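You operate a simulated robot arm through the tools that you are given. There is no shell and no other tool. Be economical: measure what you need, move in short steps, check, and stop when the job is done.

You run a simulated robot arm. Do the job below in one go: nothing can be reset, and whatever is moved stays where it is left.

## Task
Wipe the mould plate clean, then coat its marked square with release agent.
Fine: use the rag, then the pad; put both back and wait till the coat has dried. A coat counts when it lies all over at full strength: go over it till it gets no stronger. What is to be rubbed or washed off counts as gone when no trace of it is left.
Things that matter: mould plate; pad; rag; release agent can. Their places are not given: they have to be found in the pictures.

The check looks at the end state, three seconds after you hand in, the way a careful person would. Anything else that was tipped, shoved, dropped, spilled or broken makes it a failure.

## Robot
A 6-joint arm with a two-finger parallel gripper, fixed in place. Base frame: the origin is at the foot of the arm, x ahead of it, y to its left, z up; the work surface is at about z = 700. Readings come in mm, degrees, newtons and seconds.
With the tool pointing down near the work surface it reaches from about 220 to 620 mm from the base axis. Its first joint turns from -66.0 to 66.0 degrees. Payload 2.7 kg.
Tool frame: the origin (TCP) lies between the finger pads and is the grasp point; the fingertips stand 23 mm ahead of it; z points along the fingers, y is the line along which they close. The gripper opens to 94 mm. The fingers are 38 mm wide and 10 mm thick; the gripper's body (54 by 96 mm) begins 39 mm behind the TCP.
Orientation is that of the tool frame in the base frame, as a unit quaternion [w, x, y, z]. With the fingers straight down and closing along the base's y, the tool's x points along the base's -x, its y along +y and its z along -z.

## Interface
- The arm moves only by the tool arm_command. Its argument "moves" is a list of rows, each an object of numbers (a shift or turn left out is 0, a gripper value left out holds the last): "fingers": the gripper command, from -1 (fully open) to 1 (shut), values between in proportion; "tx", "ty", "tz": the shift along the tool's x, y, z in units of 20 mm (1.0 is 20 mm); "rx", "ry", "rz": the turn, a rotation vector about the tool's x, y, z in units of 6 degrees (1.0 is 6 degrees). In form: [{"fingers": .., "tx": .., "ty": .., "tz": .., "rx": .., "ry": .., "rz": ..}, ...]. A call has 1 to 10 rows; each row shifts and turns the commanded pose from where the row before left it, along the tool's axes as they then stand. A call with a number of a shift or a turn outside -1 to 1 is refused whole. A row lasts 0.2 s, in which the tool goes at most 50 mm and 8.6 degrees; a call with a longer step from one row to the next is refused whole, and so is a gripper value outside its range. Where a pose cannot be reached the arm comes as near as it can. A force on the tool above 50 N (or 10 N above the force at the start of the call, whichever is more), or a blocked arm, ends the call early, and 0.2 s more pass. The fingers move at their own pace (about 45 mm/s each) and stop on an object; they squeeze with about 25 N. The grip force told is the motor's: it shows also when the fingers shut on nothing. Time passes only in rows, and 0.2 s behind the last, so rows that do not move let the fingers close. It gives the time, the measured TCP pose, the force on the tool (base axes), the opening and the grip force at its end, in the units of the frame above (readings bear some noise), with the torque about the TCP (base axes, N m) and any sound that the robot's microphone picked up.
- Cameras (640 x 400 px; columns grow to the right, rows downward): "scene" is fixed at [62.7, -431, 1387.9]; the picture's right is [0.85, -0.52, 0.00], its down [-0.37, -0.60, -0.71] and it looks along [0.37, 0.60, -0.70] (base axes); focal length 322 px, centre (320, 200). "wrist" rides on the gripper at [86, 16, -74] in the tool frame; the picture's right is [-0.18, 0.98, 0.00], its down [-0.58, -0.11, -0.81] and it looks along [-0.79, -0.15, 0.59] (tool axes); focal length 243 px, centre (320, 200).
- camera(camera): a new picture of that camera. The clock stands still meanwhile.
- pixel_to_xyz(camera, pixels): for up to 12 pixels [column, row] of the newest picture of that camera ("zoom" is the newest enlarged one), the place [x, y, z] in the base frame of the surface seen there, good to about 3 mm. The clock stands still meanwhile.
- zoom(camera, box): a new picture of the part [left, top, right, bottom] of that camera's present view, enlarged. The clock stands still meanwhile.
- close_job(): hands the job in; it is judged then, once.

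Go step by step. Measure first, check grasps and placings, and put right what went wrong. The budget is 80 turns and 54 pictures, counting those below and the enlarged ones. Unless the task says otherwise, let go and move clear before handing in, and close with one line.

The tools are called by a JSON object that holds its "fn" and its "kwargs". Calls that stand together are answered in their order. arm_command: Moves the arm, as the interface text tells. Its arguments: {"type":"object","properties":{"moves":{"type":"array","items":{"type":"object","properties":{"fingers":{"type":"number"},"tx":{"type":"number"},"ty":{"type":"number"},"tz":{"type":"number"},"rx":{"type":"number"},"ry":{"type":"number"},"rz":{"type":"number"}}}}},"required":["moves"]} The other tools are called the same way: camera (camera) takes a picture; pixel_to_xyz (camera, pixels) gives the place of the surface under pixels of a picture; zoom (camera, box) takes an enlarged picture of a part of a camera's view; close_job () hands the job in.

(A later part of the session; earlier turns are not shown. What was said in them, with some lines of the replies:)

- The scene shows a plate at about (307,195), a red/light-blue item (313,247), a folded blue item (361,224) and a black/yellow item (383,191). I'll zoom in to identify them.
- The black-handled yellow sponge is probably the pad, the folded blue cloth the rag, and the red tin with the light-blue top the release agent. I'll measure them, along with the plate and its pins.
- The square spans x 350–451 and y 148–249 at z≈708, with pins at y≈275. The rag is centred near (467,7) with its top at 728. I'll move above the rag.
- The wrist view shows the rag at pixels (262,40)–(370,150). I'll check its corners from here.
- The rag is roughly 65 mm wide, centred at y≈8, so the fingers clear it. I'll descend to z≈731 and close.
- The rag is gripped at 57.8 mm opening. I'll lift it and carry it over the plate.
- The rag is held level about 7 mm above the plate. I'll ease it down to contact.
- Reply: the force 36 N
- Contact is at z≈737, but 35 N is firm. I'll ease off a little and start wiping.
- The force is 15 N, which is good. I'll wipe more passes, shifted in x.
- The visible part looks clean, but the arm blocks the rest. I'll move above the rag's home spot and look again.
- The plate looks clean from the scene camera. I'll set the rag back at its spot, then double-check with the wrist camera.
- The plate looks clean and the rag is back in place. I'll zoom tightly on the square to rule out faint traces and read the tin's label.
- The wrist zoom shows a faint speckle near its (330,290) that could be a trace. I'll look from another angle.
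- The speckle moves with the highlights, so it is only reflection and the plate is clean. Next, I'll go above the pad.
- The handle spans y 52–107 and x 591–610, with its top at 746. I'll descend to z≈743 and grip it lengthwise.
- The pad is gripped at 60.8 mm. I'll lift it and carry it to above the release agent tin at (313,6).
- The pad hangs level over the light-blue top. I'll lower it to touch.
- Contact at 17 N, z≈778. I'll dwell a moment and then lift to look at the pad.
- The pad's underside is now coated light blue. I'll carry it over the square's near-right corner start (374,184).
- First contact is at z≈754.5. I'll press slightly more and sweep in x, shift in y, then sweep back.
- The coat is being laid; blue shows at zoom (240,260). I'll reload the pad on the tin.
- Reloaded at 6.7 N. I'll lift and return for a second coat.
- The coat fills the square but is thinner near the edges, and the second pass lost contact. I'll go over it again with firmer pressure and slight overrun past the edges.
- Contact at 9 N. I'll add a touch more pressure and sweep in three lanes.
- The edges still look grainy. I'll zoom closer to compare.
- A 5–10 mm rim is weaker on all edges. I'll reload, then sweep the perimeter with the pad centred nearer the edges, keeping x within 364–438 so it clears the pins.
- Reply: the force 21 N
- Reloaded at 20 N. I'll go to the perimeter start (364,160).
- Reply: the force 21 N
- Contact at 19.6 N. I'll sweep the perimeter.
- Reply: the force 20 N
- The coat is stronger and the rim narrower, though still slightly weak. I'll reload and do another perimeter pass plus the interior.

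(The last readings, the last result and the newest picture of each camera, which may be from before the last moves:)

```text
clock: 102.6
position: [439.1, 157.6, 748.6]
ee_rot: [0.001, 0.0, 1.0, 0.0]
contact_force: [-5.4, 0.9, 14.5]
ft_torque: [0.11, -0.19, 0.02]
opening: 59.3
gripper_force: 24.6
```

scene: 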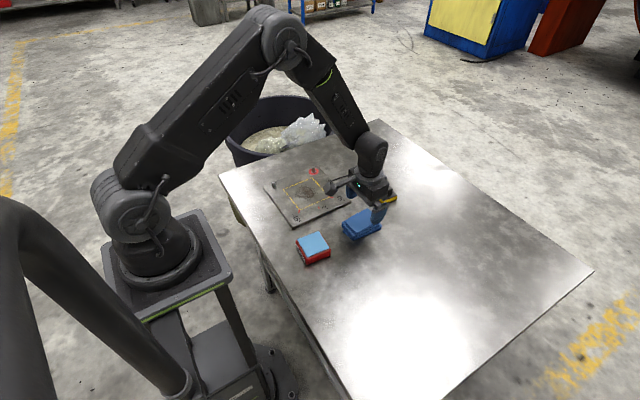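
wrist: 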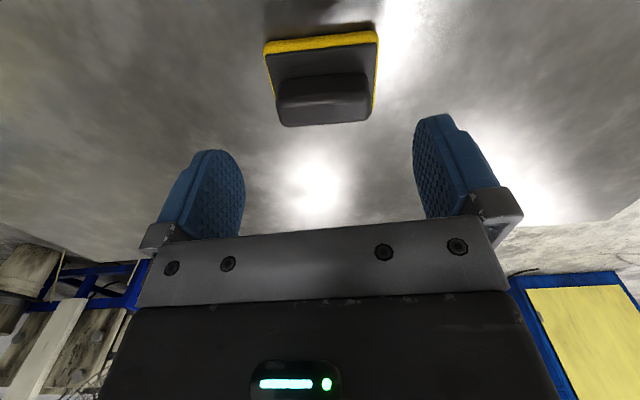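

The sweeping force is good at 14.5 N. I'll finish the perimeter and interior.

{"fn": "arm_command", "kwargs": {"moves": [{"ty": 0.65}, {"ty": 0.65}, {"ty": 0.65}, {"ty": 0.65}, {"ty": 0.65}, {"ty": 0.7}]}}

{"fn": "arm_command", "kwargs": {"moves": [{"tz": 0.01, "tx": 0.65}, {"tx": 0.65}, {"tx": 0.65}, {"tx": 0.65}, {"tx": 0.65}, {"tx": 0.65}]}}

{"fn": "arm_command", "kwargs": {"moves": [{"tz": 0.01, "ty": -0.65}, {"ty": -0.65}, {"ty": -0.65}, {"tx": -0.65}, {"tx": -0.65}, {"tx": -0.65}, {"tx": -0.65}, {"tx": -0.65}, {"tx": -0.65}]}}

{"fn": "arm_command", "kwargs": {"moves": [{"ty": -0.7}, {"ty": -0.7}, {"ty": -0.6}, {"tz": 0.01, "tx": 0.65}, {"tx": 0.65}, {"tx": 0.65}, {"tx": 0.65}, {"tx": 0.65}, {"tx": 0.65}]}}

{"fn": "arm_command", "kwargs": {"moves": [{"tz": -1}, {"tz": -1}, {"tz": -1}, {"tz": -1, "ty": -1}, {"ty": -1}, {"ty": -1}, {"ty": -1}, {"ty": -1}, {"ty": -1}, {"ty": -1, "tx": -0.8}]}}

{"fn": "arm_command", "kwargs": {"moves": [{"tx": -1}, {"tx": -1}, {"tx": -1}, {"tx": -1}, {"tx": -1}]}}

{"fn": "zoom", "kwargs": {"camera": "scene", "box": [280, 168, 336, 208]}}

```text
clock: 104.0
position: [439.6, 232.6, 748.1]
ee_rot: [-0.001, 0.001, 1.0, -0.002]
contact_force: [2.3, -22.3, 20.2]
ft_torque: [-0.39, -0.13, -0.47]
opening: 59.5
gripper_force: 25.1
```

```text
clock: 105.4
position: [360.3, 236.0, 748.5]
ee_rot: [0.0, 0.0, 1.0, 0.0]
contact_force: [1.1, -0.2, 5.3]
ft_torque: [0.12, -0.18, -0.09]
opening: 59.5
gripper_force: 24.8
```

```text
clock: 107.4
position: [439.2, 196.4, 749.5]
ee_rot: [0.0, 0.0, 1.0, 0.0]
contact_force: [0.8, 0.3, -1.2]
ft_torque: [-0.03, 0.05, -0.01]
opening: 59.3
gripper_force: 25.1
```

```text
clock: 109.4
position: [360.8, 156.7, 748.4]
ee_rot: [0.0, 0.0, 1.0, 0.0]
contact_force: [-0.4, -0.1, -0.5]
ft_torque: [0.0, 0.01, -0.01]
opening: 59.5
gripper_force: 24.8
```

```text
clock: 111.6
position: [378.5, 15.8, 828.7]
ee_rot: [0.0, 0.0, 1.0, 0.0]
contact_force: [0.5, 0.4, -1.1]
ft_torque: [-0.03, 0.01, -0.01]
opening: 59.2
gripper_force: 25.1
```

```text
clock: 112.8
position: [479.0, 16.0, 827.6]
ee_rot: [0.0, 0.0, 1.0, 0.001]
contact_force: [-0.1, -0.1, -0.2]
ft_torque: [0.01, -0.02, 0.02]
opening: 59.4
gripper_force: 25.3
```

```text
10.00 times, centred on (308, 188) of scene
```

zoom: 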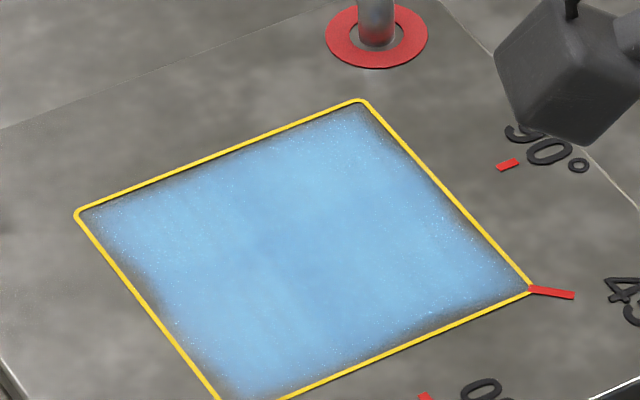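

The rim looks the same as after the previous pass, so it may already be saturated, but the last legs lost contact. I'll do one more reloaded pass with force checks, staying further from the pins.

{"fn": "arm_command", "kwargs": {"moves": [{"tx": 1, "ty": -0.06}, {"tx": 1, "ty": -0.06}, {"tx": 1, "ty": -0.06}, {"tx": 1, "ty": -0.06}, {"tx": 1, "ty": -0.06}, {"tx": 1, "ty": -0.06}, {"tx": 1, "ty": -0.06}, {"tx": 1, "ty": -0.06}, {"tx": 0.25, "tz": 1}, {"tz": 1}]}}

{"fn": "arm_command", "kwargs": {"moves": [{"tz": 0.4}, {"tz": 0.2}, {"tz": 0.08}, {"tz": 0.05}, {"tz": 0.05}]}}

```text
clock: 115.0
position: [312.5, 8.6, 788.8]
ee_rot: [0.0, 0.0, 1.0, -0.001]
contact_force: [0.0, 0.5, -2.3]
ft_torque: [0.0, -0.03, -0.02]
opening: 59.4
gripper_force: 24.9
```

```text
clock: 116.2
position: [311.4, 7.5, 773.4]
ee_rot: [0.0, 0.0, 1.0, 0.0]
contact_force: [0.8, 0.1, -0.7]
ft_torque: [0.02, 0.01, -0.02]
opening: 59.5
gripper_force: 24.8
```

{"fn": "arm_command", "kwargs": {"moves": [{"tz": 0.05}, {"tz": 0.05}, {"tz": 0.04}]}}

{"fn": "zoom", "kwargs": {"camera": "scene", "box": [270, 190, 366, 262]}}

```text
clock: 117.0
position: [312.6, 5.9, 770.6]
ee_rot: [0.001, 0.0, 1.0, -0.001]
contact_force: [-4.3, 3.3, 34.7]
ft_torque: [-0.03, 0.34, -0.06]
opening: 59.8
gripper_force: 25.3
```

```text
5.56 times, centred on (318, 226) of scene
```

zoom: 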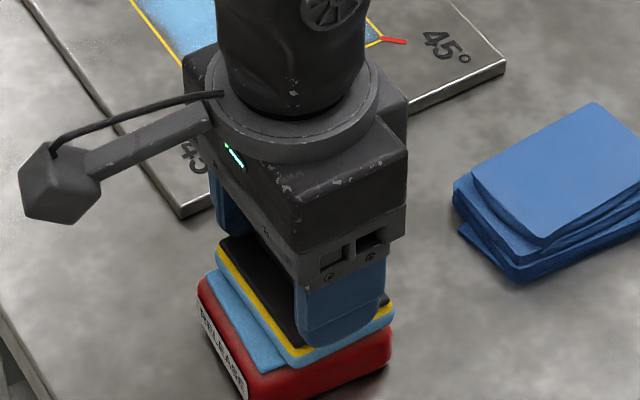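

The pad is loaded and now seated near the fingertips. I'll return to the plate.

{"fn": "arm_command", "kwargs": {"moves": [{"tz": -0.9}, {"tz": -0.9}, {"tz": -0.9, "ty": 0.9, "tx": -0.3}, {"ty": 0.95, "tx": -0.3}, {"ty": 0.95, "tx": -0.3}, {"ty": 0.95, "tx": -0.3}, {"ty": 0.95, "tx": -0.3}, {"ty": 0.95, "tx": -0.3}, {"ty": 0.95, "tx": -0.3}, {"ty": 0.95, "tx": -0.3}]}}

{"fn": "arm_command", "kwargs": {"moves": [{"tz": 0.9}, {"tz": 0.9}, {"tz": 0.9}, {"tz": 0.8}, {"tz": 0.2}, {"tz": 0.06}, {}]}}

```text
clock: 119.2
position: [359.7, 158.6, 822.8]
ee_rot: [0.0, 0.0, 1.0, -0.001]
contact_force: [0.6, 1.2, -1.5]
ft_torque: [0.0, -0.01, 0.0]
opening: 59.5
gripper_force: 25.2
```

```text
clock: 120.8
position: [360.4, 158.3, 749.8]
ee_rot: [0.0, 0.0, 1.0, 0.0]
contact_force: [-0.2, -0.2, -0.2]
ft_torque: [0.03, -0.01, -0.03]
opening: 59.4
gripper_force: 25.1
```

{"fn": "arm_command", "kwargs": {"moves": [{"tz": 0.06}, {"tz": 0.05}, {"tz": 0.04}]}}

```text
clock: 121.6
position: [360.2, 158.4, 747.0]
ee_rot: [0.0, 0.0, 1.0, 0.001]
contact_force: [-4.2, -7.9, 23.4]
ft_torque: [-0.28, -0.24, -0.09]
opening: 59.3
gripper_force: 25.7
```

{"fn": "arm_command", "kwargs": {"moves": [{"tx": -0.6}, {"tx": -0.6}, {"tx": -0.6}, {"tx": -0.6}, {"tx": -0.6}, {"tx": -0.6}]}}

{"fn": "arm_command", "kwargs": {"moves": [{"ty": 0.6}, {"ty": 0.6}, {"ty": 0.6}, {"ty": 0.6}, {"ty": 0.6}, {"ty": 0.4}]}}

```text
clock: 123.0
position: [432.9, 157.1, 747.2]
ee_rot: [0.002, 0.0, 1.0, 0.001]
contact_force: [-14.9, 1.3, 39.8]
ft_torque: [-0.18, 0.41, -0.05]
opening: 59.4
gripper_force: 24.8
```

```text
clock: 124.4
position: [433.1, 226.9, 746.2]
ee_rot: [0.002, 0.0, 1.0, 0.0]
contact_force: [0.5, -10.9, 36.2]
ft_torque: [-0.7, 0.15, 0.14]
opening: 59.4
gripper_force: 24.7
```

Force is firm at 36–40 N and the pad is no longer slipping. I'll ease off slightly and finish the perimeter and interior.

{"fn": "arm_command", "kwargs": {"moves": [{"tz": -0.02, "tx": 0.6}, {"tx": 0.6}, {"tx": 0.6}, {"tx": 0.6}, {"tx": 0.6}, {"tx": 0.6}]}}

{"fn": "arm_command", "kwargs": {"moves": [{"ty": -0.6}, {"ty": -0.6}, {"ty": -0.6}, {"ty": -0.6}, {"ty": -0.6}, {"ty": -0.4}]}}

{"fn": "arm_command", "kwargs": {"moves": [{"ty": 0.6}, {"ty": 0.6}, {"ty": 0.5}, {"tx": -0.6}, {"tx": -0.6}, {"tx": -0.6}, {"tx": -0.6}, {"tx": -0.6}, {"tx": -0.6}]}}

{"fn": "arm_command", "kwargs": {"moves": [{"tz": -1}, {"tz": -1}, {"tz": -1}, {"tz": -1, "ty": -1}, {"ty": -1}, {"ty": -1}, {"ty": -1}, {"ty": -1}, {"ty": -1}, {"ty": -1, "tx": -0.8}]}}

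{"fn": "arm_command", "kwargs": {"moves": [{"ty": -0.8, "tx": -1}, {"ty": -0.8, "tx": -0.5}]}}

{"fn": "zoom", "kwargs": {"camera": "scene", "box": [280, 168, 336, 208]}}

```text
clock: 125.8
position: [361.4, 228.0, 747.0]
ee_rot: [0.003, -0.001, 1.0, 0.001]
contact_force: [9.7, 0.0, 26.9]
ft_torque: [-0.52, -0.07, 0.18]
opening: 59.4
gripper_force: 24.7
```

```text
clock: 127.2
position: [360.0, 159.4, 747.3]
ee_rot: [0.001, 0.001, 1.0, 0.001]
contact_force: [0.4, 8.8, 22.7]
ft_torque: [0.21, -0.15, 0.03]
opening: 59.2
gripper_force: 25.0
```

```text
clock: 129.2
position: [432.8, 192.6, 746.6]
ee_rot: [0.001, 0.0, 1.0, 0.001]
contact_force: [-12.2, 0.0, 34.3]
ft_torque: [-0.25, 0.54, -0.11]
opening: 59.6
gripper_force: 24.7
```

```text
clock: 131.4
position: [446.6, 50.8, 826.1]
ee_rot: [0.0, 0.0, 1.0, 0.0]
contact_force: [0.4, 0.0, -0.4]
ft_torque: [-0.02, -0.01, -0.01]
opening: 59.5
gripper_force: 25.0
```

```text
clock: 132.0
position: [478.9, 19.5, 827.1]
ee_rot: [0.0, 0.001, 1.0, 0.0]
contact_force: [-0.9, 0.4, -1.4]
ft_torque: [0.01, -0.04, 0.0]
opening: 59.5
gripper_force: 25.0
```

```text
10.00 times, centred on (308, 188) of scene
```

zoom: 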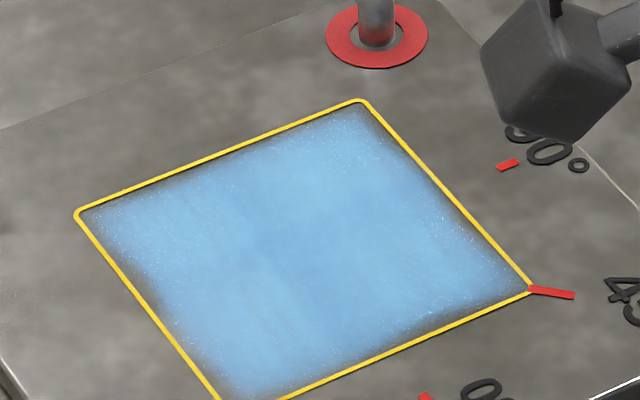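

The picture is the same as before the pass, so the coat is at full strength. I'll put the pad back at (601,79.5).

{"fn": "arm_command", "kwargs": {"moves": [{"tx": -0.875, "ty": 0.43}, {"tx": -0.875, "ty": 0.43}, {"tx": -0.875, "ty": 0.43}, {"tx": -0.875, "ty": 0.43}, {"tx": -0.875, "ty": 0.43}, {"tx": -0.875, "ty": 0.43}, {"tx": -0.875, "ty": 0.43}, {"tz": 1}, {"tz": 1}, {"tz": 1}]}}

{"fn": "arm_command", "kwargs": {"moves": [{"tz": 0.6}, {"tz": 0.4}, {"tz": 0.15}, {"tz": 0.06}, {}]}}

```text
clock: 134.2
position: [601.9, 78.7, 765.8]
ee_rot: [0.0, 0.0, 1.0, 0.0]
contact_force: [-0.5, 0.2, -1.1]
ft_torque: [-0.02, 0.0, -0.03]
opening: 59.3
gripper_force: 25.1
```

```text
clock: 135.4
position: [600.5, 80.1, 740.3]
ee_rot: [-0.001, 0.0, 1.0, -0.001]
contact_force: [-0.3, -0.3, -0.6]
ft_torque: [-0.05, -0.03, -0.01]
opening: 59.4
gripper_force: 24.7
```

{"fn": "arm_command", "kwargs": {"moves": [{"tz": 0.04}, {"tz": 0.04}, {"tz": 0.02}]}}

```text
clock: 136.2
position: [599.2, 81.0, 739.8]
ee_rot: [0.0, 0.0, 1.0, 0.0]
contact_force: [-0.6, 0.4, -1.3]
ft_torque: [-0.01, 0.0, 0.01]
opening: 59.7
gripper_force: 24.9
```

{"fn": "arm_command", "kwargs": {"moves": [{"tz": 0.04}, {"tz": 0.03}]}}

```text
clock: 136.8
position: [600.8, 80.4, 737.5]
ee_rot: [0.0, 0.0, 1.0, -0.001]
contact_force: [-0.3, -0.1, -0.3]
ft_torque: [0.01, 0.01, 0.0]
opening: 59.2
gripper_force: 25.0
```

{"fn": "arm_command", "kwargs": {"moves": [{"tz": 0.03}, {"tz": 0.03}]}}

{"fn": "zoom", "kwargs": {"camera": "scene", "box": [340, 150, 430, 220]}}

```text
clock: 137.4
position: [600.3, 81.1, 737.4]
ee_rot: [0.0, 0.001, 1.0, 0.0]
contact_force: [0.1, 0.4, -0.6]
ft_torque: [0.04, 0.0, -0.05]
opening: 59.5
gripper_force: 24.8
```

```text
5.71 times, centred on (385, 185) of scene
```

zoom: 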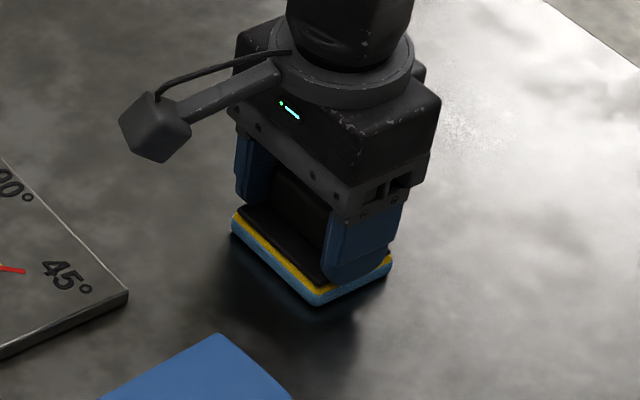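

The pad is practically on the table, and the last readings show no contact force. I'll ease down once more, release and lift straight up.

{"fn": "arm_command", "kwargs": {"moves": [{"tz": 0.03}, {}, {"fingers": -0.2}, {"fingers": -0.2}, {"fingers": -1}, {"fingers": -1}, {"fingers": -1}, {"tz": -1}, {"tz": -1}, {"tz": -1}]}}

{"fn": "arm_command", "kwargs": {"moves": [{"tz": -1}, {"tz": -1}, {"tz": -1}, {"tz": -1}, {"tz": -1}, {"ty": -1}, {"ty": -1}, {"ty": -1}, {"ty": -1}, {"ty": -1}]}}

{"fn": "zoom", "kwargs": {"camera": "scene", "box": [250, 150, 410, 270]}}

```text
clock: 139.6
position: [601.2, 80.3, 796.1]
ee_rot: [-0.001, 0.0, 1.0, 0.0]
contact_force: [0.5, -0.2, -0.1]
ft_torque: [-0.01, 0.02, -0.01]
opening: 94.2
gripper_force: 0.1
```

```text
clock: 141.8
position: [600.1, -19.3, 896.3]
ee_rot: [0.001, 0.0, 1.0, -0.001]
contact_force: [-0.9, 0.1, -0.5]
ft_torque: [-0.02, -0.01, -0.01]
opening: 93.8
gripper_force: 0.1
```

```text
3.33 times, centred on (330, 210) of scene
```

zoom: 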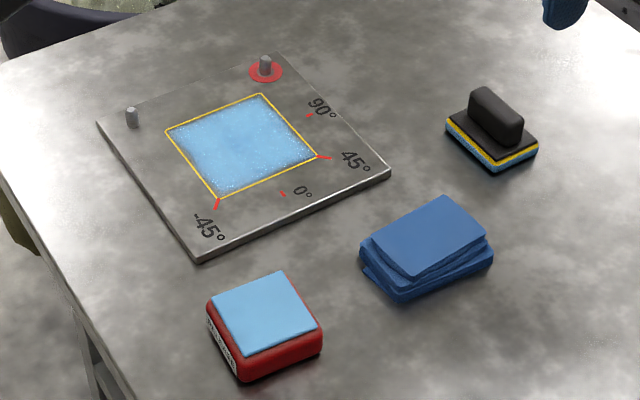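

Everything stands upright and the coat is all over. I'll measure the pad's offset from its start and look at the full coat up close.

{"fn": "pixel_to_xyz", "kwargs": {"camera": "zoom", "pixels": [[476, 91], [516, 121], [447, 121], [494, 170], [536, 152], [370, 238], [444, 197]]}}

{"fn": "zoom", "kwargs": {"camera": "scene", "box": [284, 172, 336, 212]}}

{"fn": "zoom", "kwargs": {"camera": "scene", "box": [350, 165, 410, 205]}}

```text
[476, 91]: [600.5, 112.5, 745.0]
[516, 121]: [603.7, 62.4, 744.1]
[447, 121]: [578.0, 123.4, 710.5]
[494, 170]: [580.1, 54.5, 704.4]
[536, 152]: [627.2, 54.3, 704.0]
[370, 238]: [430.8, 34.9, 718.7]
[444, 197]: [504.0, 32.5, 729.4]
```

```text
10.00 times, centred on (310, 192) of scene
```

zoom: 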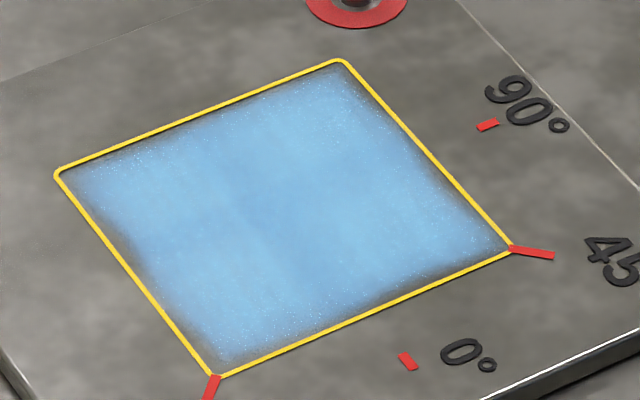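

```text
10.00 times, centred on (380, 185) of scene
```

zoom: 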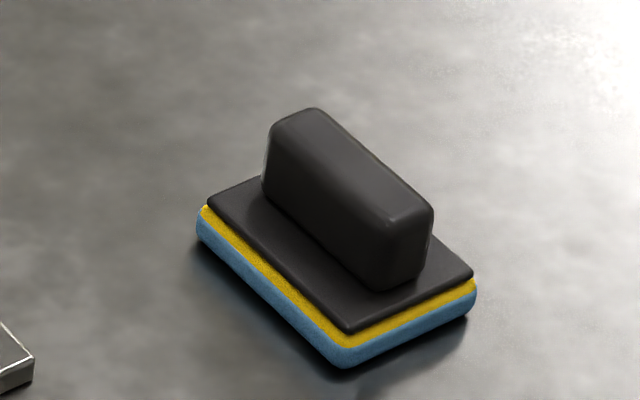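

The rag is in place, the pad is upright within about 1 cm of its start, and the coat is even. Next I'll wait for it to dry.

{"fn": "arm_command", "kwargs": {"moves": [{}, {}, {}, {}, {}, {}, {}, {}, {}, {}]}}

{"fn": "arm_command", "kwargs": {"moves": [{}, {}, {}, {}, {}, {}, {}, {}, {}, {}]}}

{"fn": "arm_command", "kwargs": {"moves": [{}, {}, {}, {}, {}, {}, {}, {}, {}, {}]}}

{"fn": "arm_command", "kwargs": {"moves": [{}, {}, {}, {}, {}, {}, {}, {}, {}, {}]}}

{"fn": "arm_command", "kwargs": {"moves": [{}, {}, {}, {}, {}, {}, {}, {}, {}, {}]}}

{"fn": "arm_command", "kwargs": {"moves": [{}, {}, {}, {}, {}, {}, {}, {}, {}, {}]}}

{"fn": "arm_command", "kwargs": {"moves": [{}, {}, {}, {}, {}, {}, {}, {}, {}, {}]}}

{"fn": "arm_command", "kwargs": {"moves": [{}, {}, {}, {}, {}, {}, {}, {}, {}, {}]}}

{"fn": "zoom", "kwargs": {"camera": "scene", "box": [284, 172, 336, 212]}}

```text
clock: 144.0
position: [600.5, -19.0, 896.1]
ee_rot: [0.0, 0.0, 1.0, 0.0]
contact_force: [0.8, -1.4, 0.0]
ft_torque: [0.0, 0.0, 0.06]
opening: 94.1
gripper_force: 0.0
```

```text
clock: 146.2
position: [601.7, -19.0, 896.3]
ee_rot: [0.0, 0.0, 1.0, 0.0]
contact_force: [-0.4, 0.2, 0.0]
ft_torque: [0.0, -0.01, -0.01]
opening: 93.8
gripper_force: 0.1
```

```text
clock: 148.4
position: [601.1, -19.1, 895.6]
ee_rot: [0.0, 0.001, 1.0, -0.001]
contact_force: [-0.2, -0.3, -0.4]
ft_torque: [0.05, 0.02, 0.03]
opening: 94.2
gripper_force: 0.1
```

```text
clock: 150.6
position: [599.5, -20.1, 897.0]
ee_rot: [0.0, 0.0, 1.0, 0.0]
contact_force: [-0.2, 0.2, 0.5]
ft_torque: [0.02, 0.0, 0.01]
opening: 94.1
gripper_force: 0.0
```

```text
clock: 152.8
position: [600.5, -19.4, 897.1]
ee_rot: [0.0, -0.001, 1.0, -0.001]
contact_force: [-0.2, -0.1, 1.0]
ft_torque: [-0.01, -0.02, 0.0]
opening: 94.0
gripper_force: 0.0
```

```text
clock: 155.0
position: [600.4, -17.7, 896.3]
ee_rot: [0.0, 0.0, 1.0, 0.0]
contact_force: [-0.3, 0.4, -0.2]
ft_torque: [0.02, 0.01, 0.01]
opening: 94.0
gripper_force: 0.0
```

```text
clock: 157.2
position: [600.5, -19.8, 896.4]
ee_rot: [0.0, 0.0, 1.0, 0.0]
contact_force: [-1.5, -0.1, -0.6]
ft_torque: [-0.06, 0.01, -0.04]
opening: 94.1
gripper_force: 0.1
```

```text
clock: 159.4
position: [600.5, -18.4, 895.9]
ee_rot: [0.0, 0.0, 1.0, 0.0]
contact_force: [-1.2, -0.3, 0.1]
ft_torque: [0.02, 0.01, 0.01]
opening: 94.0
gripper_force: 0.0
```

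```text
10.00 times, centred on (310, 192) of scene
```

zoom: 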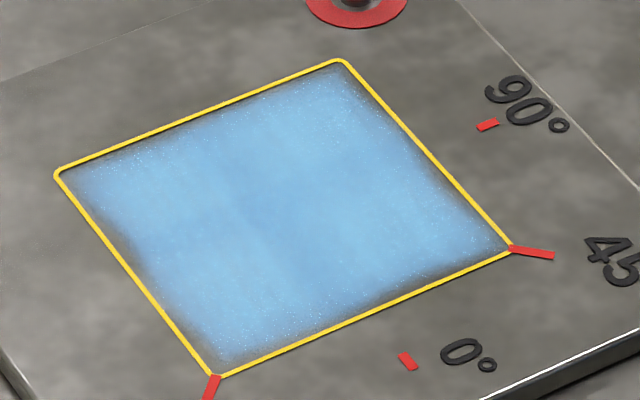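

30 s after the last stroke it looks unchanged. I'll wait longer and compare again.

{"fn": "arm_command", "kwargs": {"moves": [{}, {}, {}, {}, {}, {}, {}, {}, {}, {}]}}

{"fn": "arm_command", "kwargs": {"moves": [{}, {}, {}, {}, {}, {}, {}, {}, {}, {}]}}

{"fn": "arm_command", "kwargs": {"moves": [{}, {}, {}, {}, {}, {}, {}, {}, {}, {}]}}

{"fn": "arm_command", "kwargs": {"moves": [{}, {}, {}, {}, {}, {}, {}, {}, {}, {}]}}

{"fn": "arm_command", "kwargs": {"moves": [{}, {}, {}, {}, {}, {}, {}, {}, {}, {}]}}

{"fn": "arm_command", "kwargs": {"moves": [{}, {}, {}, {}, {}, {}, {}, {}, {}, {}]}}

{"fn": "arm_command", "kwargs": {"moves": [{}, {}, {}, {}, {}, {}, {}, {}, {}, {}]}}

{"fn": "arm_command", "kwargs": {"moves": [{}, {}, {}, {}, {}, {}, {}, {}, {}, {}]}}

{"fn": "arm_command", "kwargs": {"moves": [{}, {}, {}, {}, {}, {}, {}, {}, {}, {}]}}

{"fn": "arm_command", "kwargs": {"moves": [{}, {}, {}, {}, {}, {}, {}, {}, {}, {}]}}

{"fn": "arm_command", "kwargs": {"moves": [{}, {}, {}, {}, {}, {}, {}, {}, {}, {}]}}

{"fn": "arm_command", "kwargs": {"moves": [{}, {}, {}, {}, {}, {}, {}, {}, {}, {}]}}

{"fn": "arm_command", "kwargs": {"moves": [{}, {}, {}, {}, {}, {}, {}, {}, {}, {}]}}

{"fn": "arm_command", "kwargs": {"moves": [{}, {}, {}, {}, {}, {}, {}, {}, {}, {}]}}

{"fn": "zoom", "kwargs": {"camera": "scene", "box": [284, 172, 336, 212]}}

```text
clock: 161.6
position: [600.4, -19.7, 896.9]
ee_rot: [0.0, 0.001, 1.0, 0.0]
contact_force: [0.3, -1.0, 0.2]
ft_torque: [-0.03, -0.01, 0.01]
opening: 93.8
gripper_force: 0.0
```

```text
clock: 163.8
position: [600.7, -19.3, 895.5]
ee_rot: [0.0, 0.0, 1.0, 0.0]
contact_force: [-0.8, -0.4, 0.7]
ft_torque: [-0.02, 0.0, 0.03]
opening: 94.0
gripper_force: 0.1
```

```text
clock: 166.0
position: [599.7, -18.7, 896.0]
ee_rot: [0.0, 0.0, 1.0, 0.0]
contact_force: [0.3, 0.0, 0.2]
ft_torque: [0.02, 0.03, 0.0]
opening: 94.1
gripper_force: 0.0
```

```text
clock: 168.2
position: [600.6, -20.2, 895.8]
ee_rot: [-0.001, 0.0, 1.0, 0.0]
contact_force: [0.4, -0.1, 0.0]
ft_torque: [0.01, -0.01, -0.03]
opening: 94.1
gripper_force: 0.0
```

```text
clock: 170.4
position: [601.0, -17.9, 896.3]
ee_rot: [0.001, 0.0, 1.0, 0.0]
contact_force: [0.0, 0.5, -0.3]
ft_torque: [-0.01, -0.01, -0.01]
opening: 94.4
gripper_force: 0.0
```

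```text
clock: 172.6
position: [601.1, -18.9, 895.9]
ee_rot: [0.0, 0.0, 1.0, 0.0]
contact_force: [-0.1, -0.1, -0.5]
ft_torque: [0.02, -0.03, 0.0]
opening: 93.9
gripper_force: 0.0
```

```text
clock: 174.8
position: [600.3, -18.6, 896.7]
ee_rot: [-0.001, -0.001, 1.0, 0.001]
contact_force: [0.0, -0.5, -0.1]
ft_torque: [-0.01, -0.01, 0.02]
opening: 93.9
gripper_force: 0.1
```

```text
clock: 177.0
position: [600.3, -18.6, 895.4]
ee_rot: [-0.001, 0.0, 1.0, 0.0]
contact_force: [-0.2, 0.6, 0.0]
ft_torque: [0.0, -0.01, -0.02]
opening: 94.0
gripper_force: 0.0
```

```text
clock: 179.2
position: [600.8, -20.0, 897.0]
ee_rot: [0.001, 0.0, 1.0, -0.001]
contact_force: [0.6, 0.4, -0.3]
ft_torque: [-0.01, 0.0, 0.0]
opening: 93.9
gripper_force: 0.1
```

```text
clock: 181.4
position: [600.4, -20.0, 896.0]
ee_rot: [0.0, 0.0, 1.0, 0.0]
contact_force: [0.2, 0.1, -0.4]
ft_torque: [0.01, -0.01, 0.02]
opening: 94.0
gripper_force: 0.0
```

```text
clock: 183.6
position: [600.5, -19.3, 896.2]
ee_rot: [-0.001, 0.001, 1.0, 0.0]
contact_force: [-0.5, -0.1, -0.1]
ft_torque: [0.01, 0.03, -0.02]
opening: 94.0
gripper_force: 0.1
```

```text
clock: 185.8
position: [600.9, -19.7, 896.8]
ee_rot: [0.0, 0.0, 1.0, 0.0]
contact_force: [0.2, 0.2, -0.4]
ft_torque: [0.04, -0.01, 0.04]
opening: 94.0
gripper_force: 0.1
```

```text
clock: 188.0
position: [600.6, -19.5, 897.4]
ee_rot: [0.0, 0.0, 1.0, -0.001]
contact_force: [-0.1, 0.0, -0.6]
ft_torque: [0.02, 0.02, 0.01]
opening: 94.4
gripper_force: 0.2
```

```text
clock: 190.2
position: [600.4, -19.4, 896.3]
ee_rot: [0.0, 0.0, 1.0, 0.0]
contact_force: [-0.2, -0.6, 0.3]
ft_torque: [-0.02, -0.01, 0.0]
opening: 93.8
gripper_force: 0.1
```

```text
10.00 times, centred on (310, 192) of scene
```

zoom: 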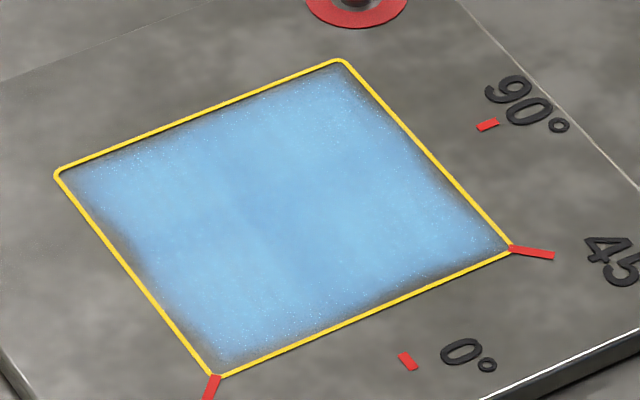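

No change is visible from this angle. I'll check the gloss with the wrist camera from the earlier viewpoint.

{"fn": "arm_command", "kwargs": {"moves": [{"tx": 1, "ty": 0.75}, {"tx": 1, "ty": 0.75}, {"tx": 1, "ty": 0.75}, {"tx": 1, "ty": 0.75}, {"tx": 1, "ty": 0.75}, {"tx": 1, "ty": 0.75}, {"tx": 1, "ty": 0.75}, {"tx": 1, "ty": 0.75}, {"tx": 1, "ty": 0.75}, {"tx": 1, "ty": 0.75}]}}

{"fn": "arm_command", "kwargs": {"moves": [{"tx": 1, "ty": 0.75}, {"tx": 1, "ty": 0.75}, {"tx": 1, "ty": 0.75}, {"tx": 0.8, "ty": 0.75}, {}]}}

{"fn": "zoom", "kwargs": {"camera": "wrist", "box": [210, 0, 450, 150]}}

```text
clock: 192.4
position: [401.6, 131.1, 895.7]
ee_rot: [0.0, 0.0, 1.0, 0.0]
contact_force: [0.8, -0.3, -0.2]
ft_torque: [0.0, -0.01, 0.02]
opening: 94.3
gripper_force: 0.2
```

```text
clock: 193.6
position: [324.0, 191.3, 895.8]
ee_rot: [0.0, 0.0, 1.0, 0.0]
contact_force: [-0.1, 0.0, 0.3]
ft_torque: [-0.02, 0.01, 0.03]
opening: 93.9
gripper_force: 0.1
```

```text
2.67 times, centred on (330, 75) of wrist
```

zoom: 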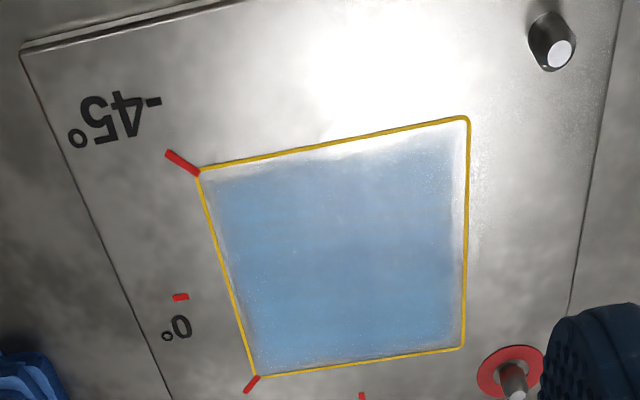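

The coat is even and matte, swallowing the highlight at the top edge, with a uniform thin rim. I'll wait a while longer for margin and compare once more.

{"fn": "arm_command", "kwargs": {"moves": [{}, {}, {}, {}, {}, {}, {}, {}, {}, {}]}}

{"fn": "arm_command", "kwargs": {"moves": [{}, {}, {}, {}, {}, {}, {}, {}, {}, {}]}}

{"fn": "arm_command", "kwargs": {"moves": [{}, {}, {}, {}, {}, {}, {}, {}, {}, {}]}}

{"fn": "arm_command", "kwargs": {"moves": [{}, {}, {}, {}, {}, {}, {}, {}, {}, {}]}}

{"fn": "arm_command", "kwargs": {"moves": [{}, {}, {}, {}, {}, {}, {}, {}, {}, {}]}}

{"fn": "arm_command", "kwargs": {"moves": [{}, {}, {}, {}, {}, {}, {}, {}, {}, {}]}}

{"fn": "arm_command", "kwargs": {"moves": [{}, {}, {}, {}, {}, {}, {}, {}, {}, {}]}}

{"fn": "arm_command", "kwargs": {"moves": [{}, {}, {}, {}, {}, {}, {}, {}, {}, {}]}}

{"fn": "arm_command", "kwargs": {"moves": [{}, {}, {}, {}, {}, {}, {}, {}, {}, {}]}}

{"fn": "arm_command", "kwargs": {"moves": [{}, {}, {}, {}, {}, {}, {}, {}, {}, {}]}}

{"fn": "arm_command", "kwargs": {"moves": [{}, {}, {}, {}, {}, {}, {}, {}, {}, {}]}}

{"fn": "arm_command", "kwargs": {"moves": [{}, {}, {}, {}, {}, {}, {}, {}, {}, {}]}}

{"fn": "arm_command", "kwargs": {"moves": [{}, {}, {}, {}, {}, {}, {}, {}, {}, {}]}}

{"fn": "arm_command", "kwargs": {"moves": [{}, {}, {}, {}, {}, {}, {}, {}, {}, {}]}}

{"fn": "arm_command", "kwargs": {"moves": [{}, {}, {}, {}, {}, {}, {}, {}, {}, {}]}}

{"fn": "zoom", "kwargs": {"camera": "wrist", "box": [210, 0, 450, 150]}}

{"fn": "camera", "kwargs": {"camera": "scene"}}

```text
clock: 195.8
position: [325.4, 189.8, 895.2]
ee_rot: [0.0, 0.0, 1.0, 0.001]
contact_force: [0.6, -0.2, -0.3]
ft_torque: [0.0, 0.02, -0.04]
opening: 93.9
gripper_force: 0.0
```

```text
clock: 198.0
position: [325.3, 191.2, 895.6]
ee_rot: [0.0, -0.001, 1.0, 0.0]
contact_force: [0.5, -0.8, 0.4]
ft_torque: [0.0, -0.01, 0.01]
opening: 94.2
gripper_force: 0.1
```

```text
clock: 200.2
position: [325.6, 190.8, 895.7]
ee_rot: [0.0, 0.0, 1.0, 0.0]
contact_force: [-0.2, 0.0, 0.2]
ft_torque: [0.02, 0.02, 0.01]
opening: 94.0
gripper_force: 0.1
```

```text
clock: 202.4
position: [324.8, 190.6, 896.2]
ee_rot: [0.0, 0.0, 1.0, 0.0]
contact_force: [-0.2, 0.2, 0.6]
ft_torque: [-0.04, -0.05, 0.0]
opening: 93.9
gripper_force: 0.0
```

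```text
clock: 204.6
position: [325.8, 191.4, 895.8]
ee_rot: [0.0, 0.0, 1.0, 0.001]
contact_force: [0.5, -0.4, 0.2]
ft_torque: [0.02, -0.02, -0.02]
opening: 94.0
gripper_force: 0.1
```

```text
clock: 206.8
position: [326.1, 191.4, 895.7]
ee_rot: [0.0, 0.0, 1.0, 0.0]
contact_force: [0.2, 0.3, 0.1]
ft_torque: [0.03, -0.02, 0.03]
opening: 94.1
gripper_force: 0.1
```

```text
clock: 209.0
position: [325.5, 191.0, 894.7]
ee_rot: [0.0, 0.0, 1.0, 0.0]
contact_force: [-0.3, -0.9, -0.1]
ft_torque: [-0.03, -0.02, 0.02]
opening: 94.0
gripper_force: 0.1
```

```text
clock: 211.2
position: [325.6, 190.4, 896.1]
ee_rot: [0.001, 0.0, 1.0, 0.0]
contact_force: [-0.3, -0.1, 0.2]
ft_torque: [0.01, 0.01, 0.01]
opening: 94.3
gripper_force: 0.1
```

```text
clock: 213.4
position: [325.7, 191.3, 895.5]
ee_rot: [0.0, 0.0, 1.0, 0.0]
contact_force: [0.0, -0.4, -0.4]
ft_torque: [0.01, -0.01, 0.0]
opening: 94.1
gripper_force: 0.0
```

```text
clock: 215.6
position: [324.6, 191.2, 894.6]
ee_rot: [0.0, 0.0, 1.0, 0.0]
contact_force: [0.4, 0.3, -0.2]
ft_torque: [-0.04, -0.03, 0.0]
opening: 94.2
gripper_force: 0.1
```

```text
clock: 217.8
position: [325.5, 191.4, 894.8]
ee_rot: [0.0, 0.0, 1.0, -0.001]
contact_force: [0.0, 0.1, -0.1]
ft_torque: [0.02, 0.02, 0.0]
opening: 93.9
gripper_force: 0.0
```

```text
clock: 220.0
position: [325.0, 190.0, 895.5]
ee_rot: [0.0, 0.0, 1.0, 0.0]
contact_force: [0.6, -0.3, -0.7]
ft_torque: [0.03, 0.01, -0.01]
opening: 93.8
gripper_force: 0.2
```

```text
clock: 222.2
position: [325.3, 191.8, 895.5]
ee_rot: [-0.001, 0.0, 1.0, 0.0]
contact_force: [-0.2, 0.2, -0.1]
ft_torque: [0.01, -0.03, 0.01]
opening: 94.2
gripper_force: 0.0
```

```text
clock: 224.4
position: [325.5, 191.9, 895.2]
ee_rot: [0.0, 0.0, 1.0, 0.0]
contact_force: [0.6, -0.3, 0.2]
ft_torque: [-0.02, -0.01, -0.01]
opening: 93.9
gripper_force: 0.1
```

```text
clock: 226.6
position: [326.2, 191.4, 895.5]
ee_rot: [0.0, 0.001, 1.0, 0.0]
contact_force: [0.6, 0.3, 0.3]
ft_torque: [0.01, -0.01, -0.02]
opening: 94.0
gripper_force: 0.0
```

```text
2.67 times, centred on (330, 75) of wrist
```

zoom: 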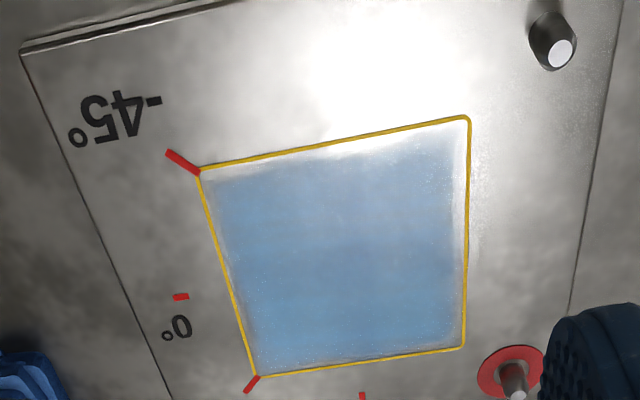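

```text
15 pictures are left
```

scene: 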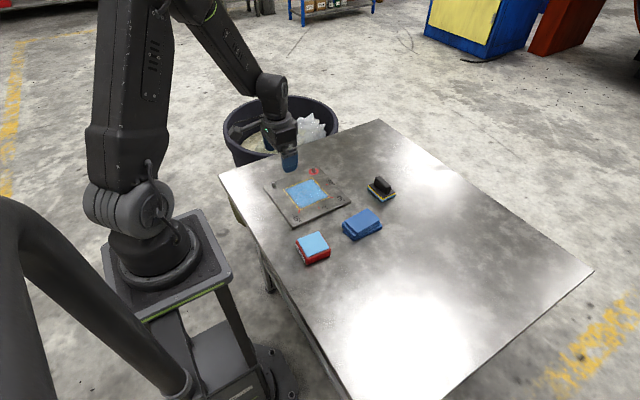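

The look is almost unchanged, 97 s after the last stroke. I'll give it one more long wait for certainty.

{"fn": "arm_command", "kwargs": {"moves": [{}, {}, {}, {}, {}, {}, {}, {}, {}, {}]}}

{"fn": "arm_command", "kwargs": {"moves": [{}, {}, {}, {}, {}, {}, {}, {}, {}, {}]}}

{"fn": "arm_command", "kwargs": {"moves": [{}, {}, {}, {}, {}, {}, {}, {}, {}, {}]}}

{"fn": "arm_command", "kwargs": {"moves": [{}, {}, {}, {}, {}, {}, {}, {}, {}, {}]}}

{"fn": "arm_command", "kwargs": {"moves": [{}, {}, {}, {}, {}, {}, {}, {}, {}, {}]}}

{"fn": "arm_command", "kwargs": {"moves": [{}, {}, {}, {}, {}, {}, {}, {}, {}, {}]}}

{"fn": "arm_command", "kwargs": {"moves": [{}, {}, {}, {}, {}, {}, {}, {}, {}, {}]}}

{"fn": "arm_command", "kwargs": {"moves": [{}, {}, {}, {}, {}, {}, {}, {}, {}, {}]}}

{"fn": "arm_command", "kwargs": {"moves": [{}, {}, {}, {}, {}, {}, {}, {}, {}, {}]}}

{"fn": "arm_command", "kwargs": {"moves": [{}, {}, {}, {}, {}, {}, {}, {}, {}, {}]}}

{"fn": "arm_command", "kwargs": {"moves": [{}, {}, {}, {}, {}, {}, {}, {}, {}, {}]}}

{"fn": "arm_command", "kwargs": {"moves": [{}, {}, {}, {}, {}, {}, {}, {}, {}, {}]}}

{"fn": "arm_command", "kwargs": {"moves": [{}, {}, {}, {}, {}, {}, {}, {}, {}, {}]}}

{"fn": "arm_command", "kwargs": {"moves": [{}, {}, {}, {}, {}, {}, {}, {}, {}, {}]}}

{"fn": "zoom", "kwargs": {"camera": "wrist", "box": [210, 0, 450, 150]}}

{"fn": "zoom", "kwargs": {"camera": "scene", "box": [284, 172, 336, 212]}}

```text
clock: 228.8
position: [327.0, 191.4, 895.7]
ee_rot: [0.0, 0.0, 1.0, 0.0]
contact_force: [0.2, -0.6, 0.8]
ft_torque: [0.01, -0.04, 0.01]
opening: 94.2
gripper_force: 0.2
```

```text
clock: 231.0
position: [325.2, 191.5, 895.3]
ee_rot: [0.0, 0.0, 1.0, 0.0]
contact_force: [-0.5, 1.1, 0.3]
ft_torque: [0.0, -0.01, -0.02]
opening: 93.9
gripper_force: 0.0
```

```text
clock: 233.2
position: [324.7, 191.0, 895.0]
ee_rot: [0.0, 0.0, 1.0, 0.001]
contact_force: [-0.5, 0.0, -0.4]
ft_torque: [-0.02, 0.01, 0.0]
opening: 93.8
gripper_force: 0.1
```

```text
clock: 235.4
position: [325.2, 191.6, 894.9]
ee_rot: [0.0, 0.0, 1.0, 0.0]
contact_force: [0.5, -0.7, -0.1]
ft_torque: [-0.01, 0.02, -0.02]
opening: 94.0
gripper_force: 0.0
```

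```text
clock: 237.6
position: [326.3, 191.3, 896.6]
ee_rot: [-0.001, 0.0, 1.0, -0.001]
contact_force: [0.0, -0.4, 0.6]
ft_torque: [-0.01, -0.01, 0.01]
opening: 94.0
gripper_force: 0.0
```

```text
clock: 239.8
position: [324.7, 190.8, 896.1]
ee_rot: [0.0, 0.0, 1.0, 0.0]
contact_force: [0.0, 0.8, -0.7]
ft_torque: [-0.01, 0.01, 0.01]
opening: 94.1
gripper_force: 0.1
```

```text
clock: 242.0
position: [325.5, 191.0, 896.8]
ee_rot: [0.0, 0.0, 1.0, 0.0]
contact_force: [0.1, -0.8, -0.5]
ft_torque: [-0.01, 0.0, -0.02]
opening: 94.1
gripper_force: 0.0
```

```text
clock: 244.2
position: [325.1, 190.9, 896.1]
ee_rot: [0.0, 0.0, 1.0, 0.0]
contact_force: [-0.6, -0.1, 0.2]
ft_torque: [-0.02, -0.01, 0.0]
opening: 93.8
gripper_force: 0.1
```

```text
clock: 246.4
position: [325.1, 191.2, 896.8]
ee_rot: [0.0, 0.0, 1.0, -0.001]
contact_force: [0.3, -0.4, -0.8]
ft_torque: [0.01, 0.01, 0.0]
opening: 93.9
gripper_force: 0.1
```

```text
clock: 248.6
position: [326.0, 191.5, 895.4]
ee_rot: [0.0, 0.0, 1.0, 0.0]
contact_force: [0.5, 0.3, 0.6]
ft_torque: [-0.02, -0.01, 0.0]
opening: 94.2
gripper_force: 0.0
```

```text
clock: 250.8
position: [324.7, 190.6, 895.1]
ee_rot: [0.0, 0.0, 1.0, 0.0]
contact_force: [-0.7, -0.9, -0.2]
ft_torque: [0.03, -0.03, 0.0]
opening: 93.8
gripper_force: 0.0
```

```text
clock: 253.0
position: [324.9, 191.8, 895.7]
ee_rot: [0.0, 0.0, 1.0, 0.001]
contact_force: [-0.6, 0.3, -0.9]
ft_torque: [0.01, 0.01, -0.02]
opening: 94.1
gripper_force: 0.0
```

```text
clock: 255.2
position: [324.8, 190.5, 895.3]
ee_rot: [0.0, 0.0, 1.0, 0.001]
contact_force: [0.2, -0.3, 0.2]
ft_torque: [0.01, 0.0, 0.01]
opening: 94.0
gripper_force: 0.1
```

```text
clock: 257.4
position: [325.0, 191.5, 897.5]
ee_rot: [0.001, 0.0, 1.0, -0.001]
contact_force: [-0.3, 0.0, -0.2]
ft_torque: [0.0, 0.02, 0.0]
opening: 94.0
gripper_force: 0.0
```

```text
2.67 times, centred on (330, 75) of wrist
```

zoom: 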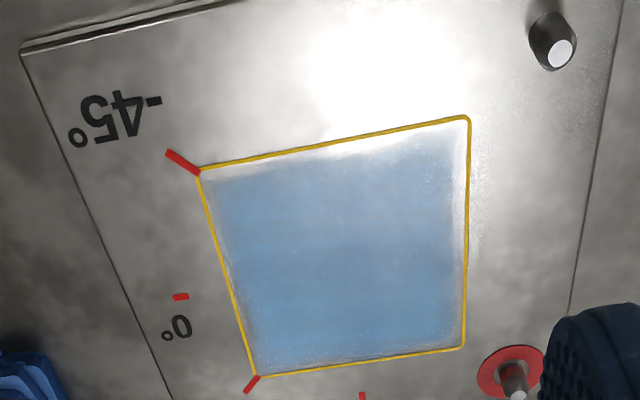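

```text
10.00 times, centred on (310, 192) of scene
```

zoom: 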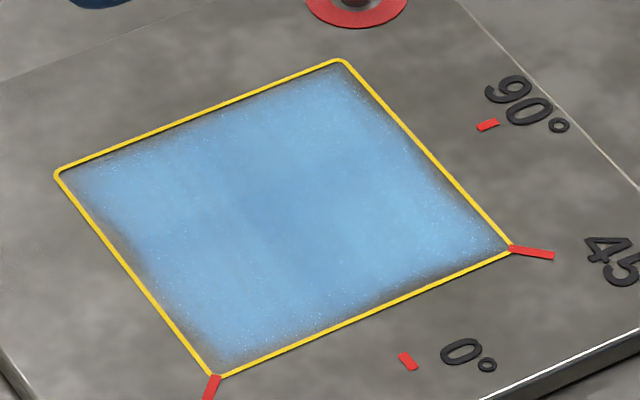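

The wrist views at 226 s and 257 s are identical, so the coat is stable and full. The rag and pad are back and the arm is clear, so I'm handing in.

{"fn": "close_job", "kwargs": {}}

```text
The job is handed in.
```

The plate is wiped clean and its square is coated to full strength. The rag is back in place and the pad about 1 cm from its start. I waited two minutes for drying, but the pictures showed no clear sign of when it dried.
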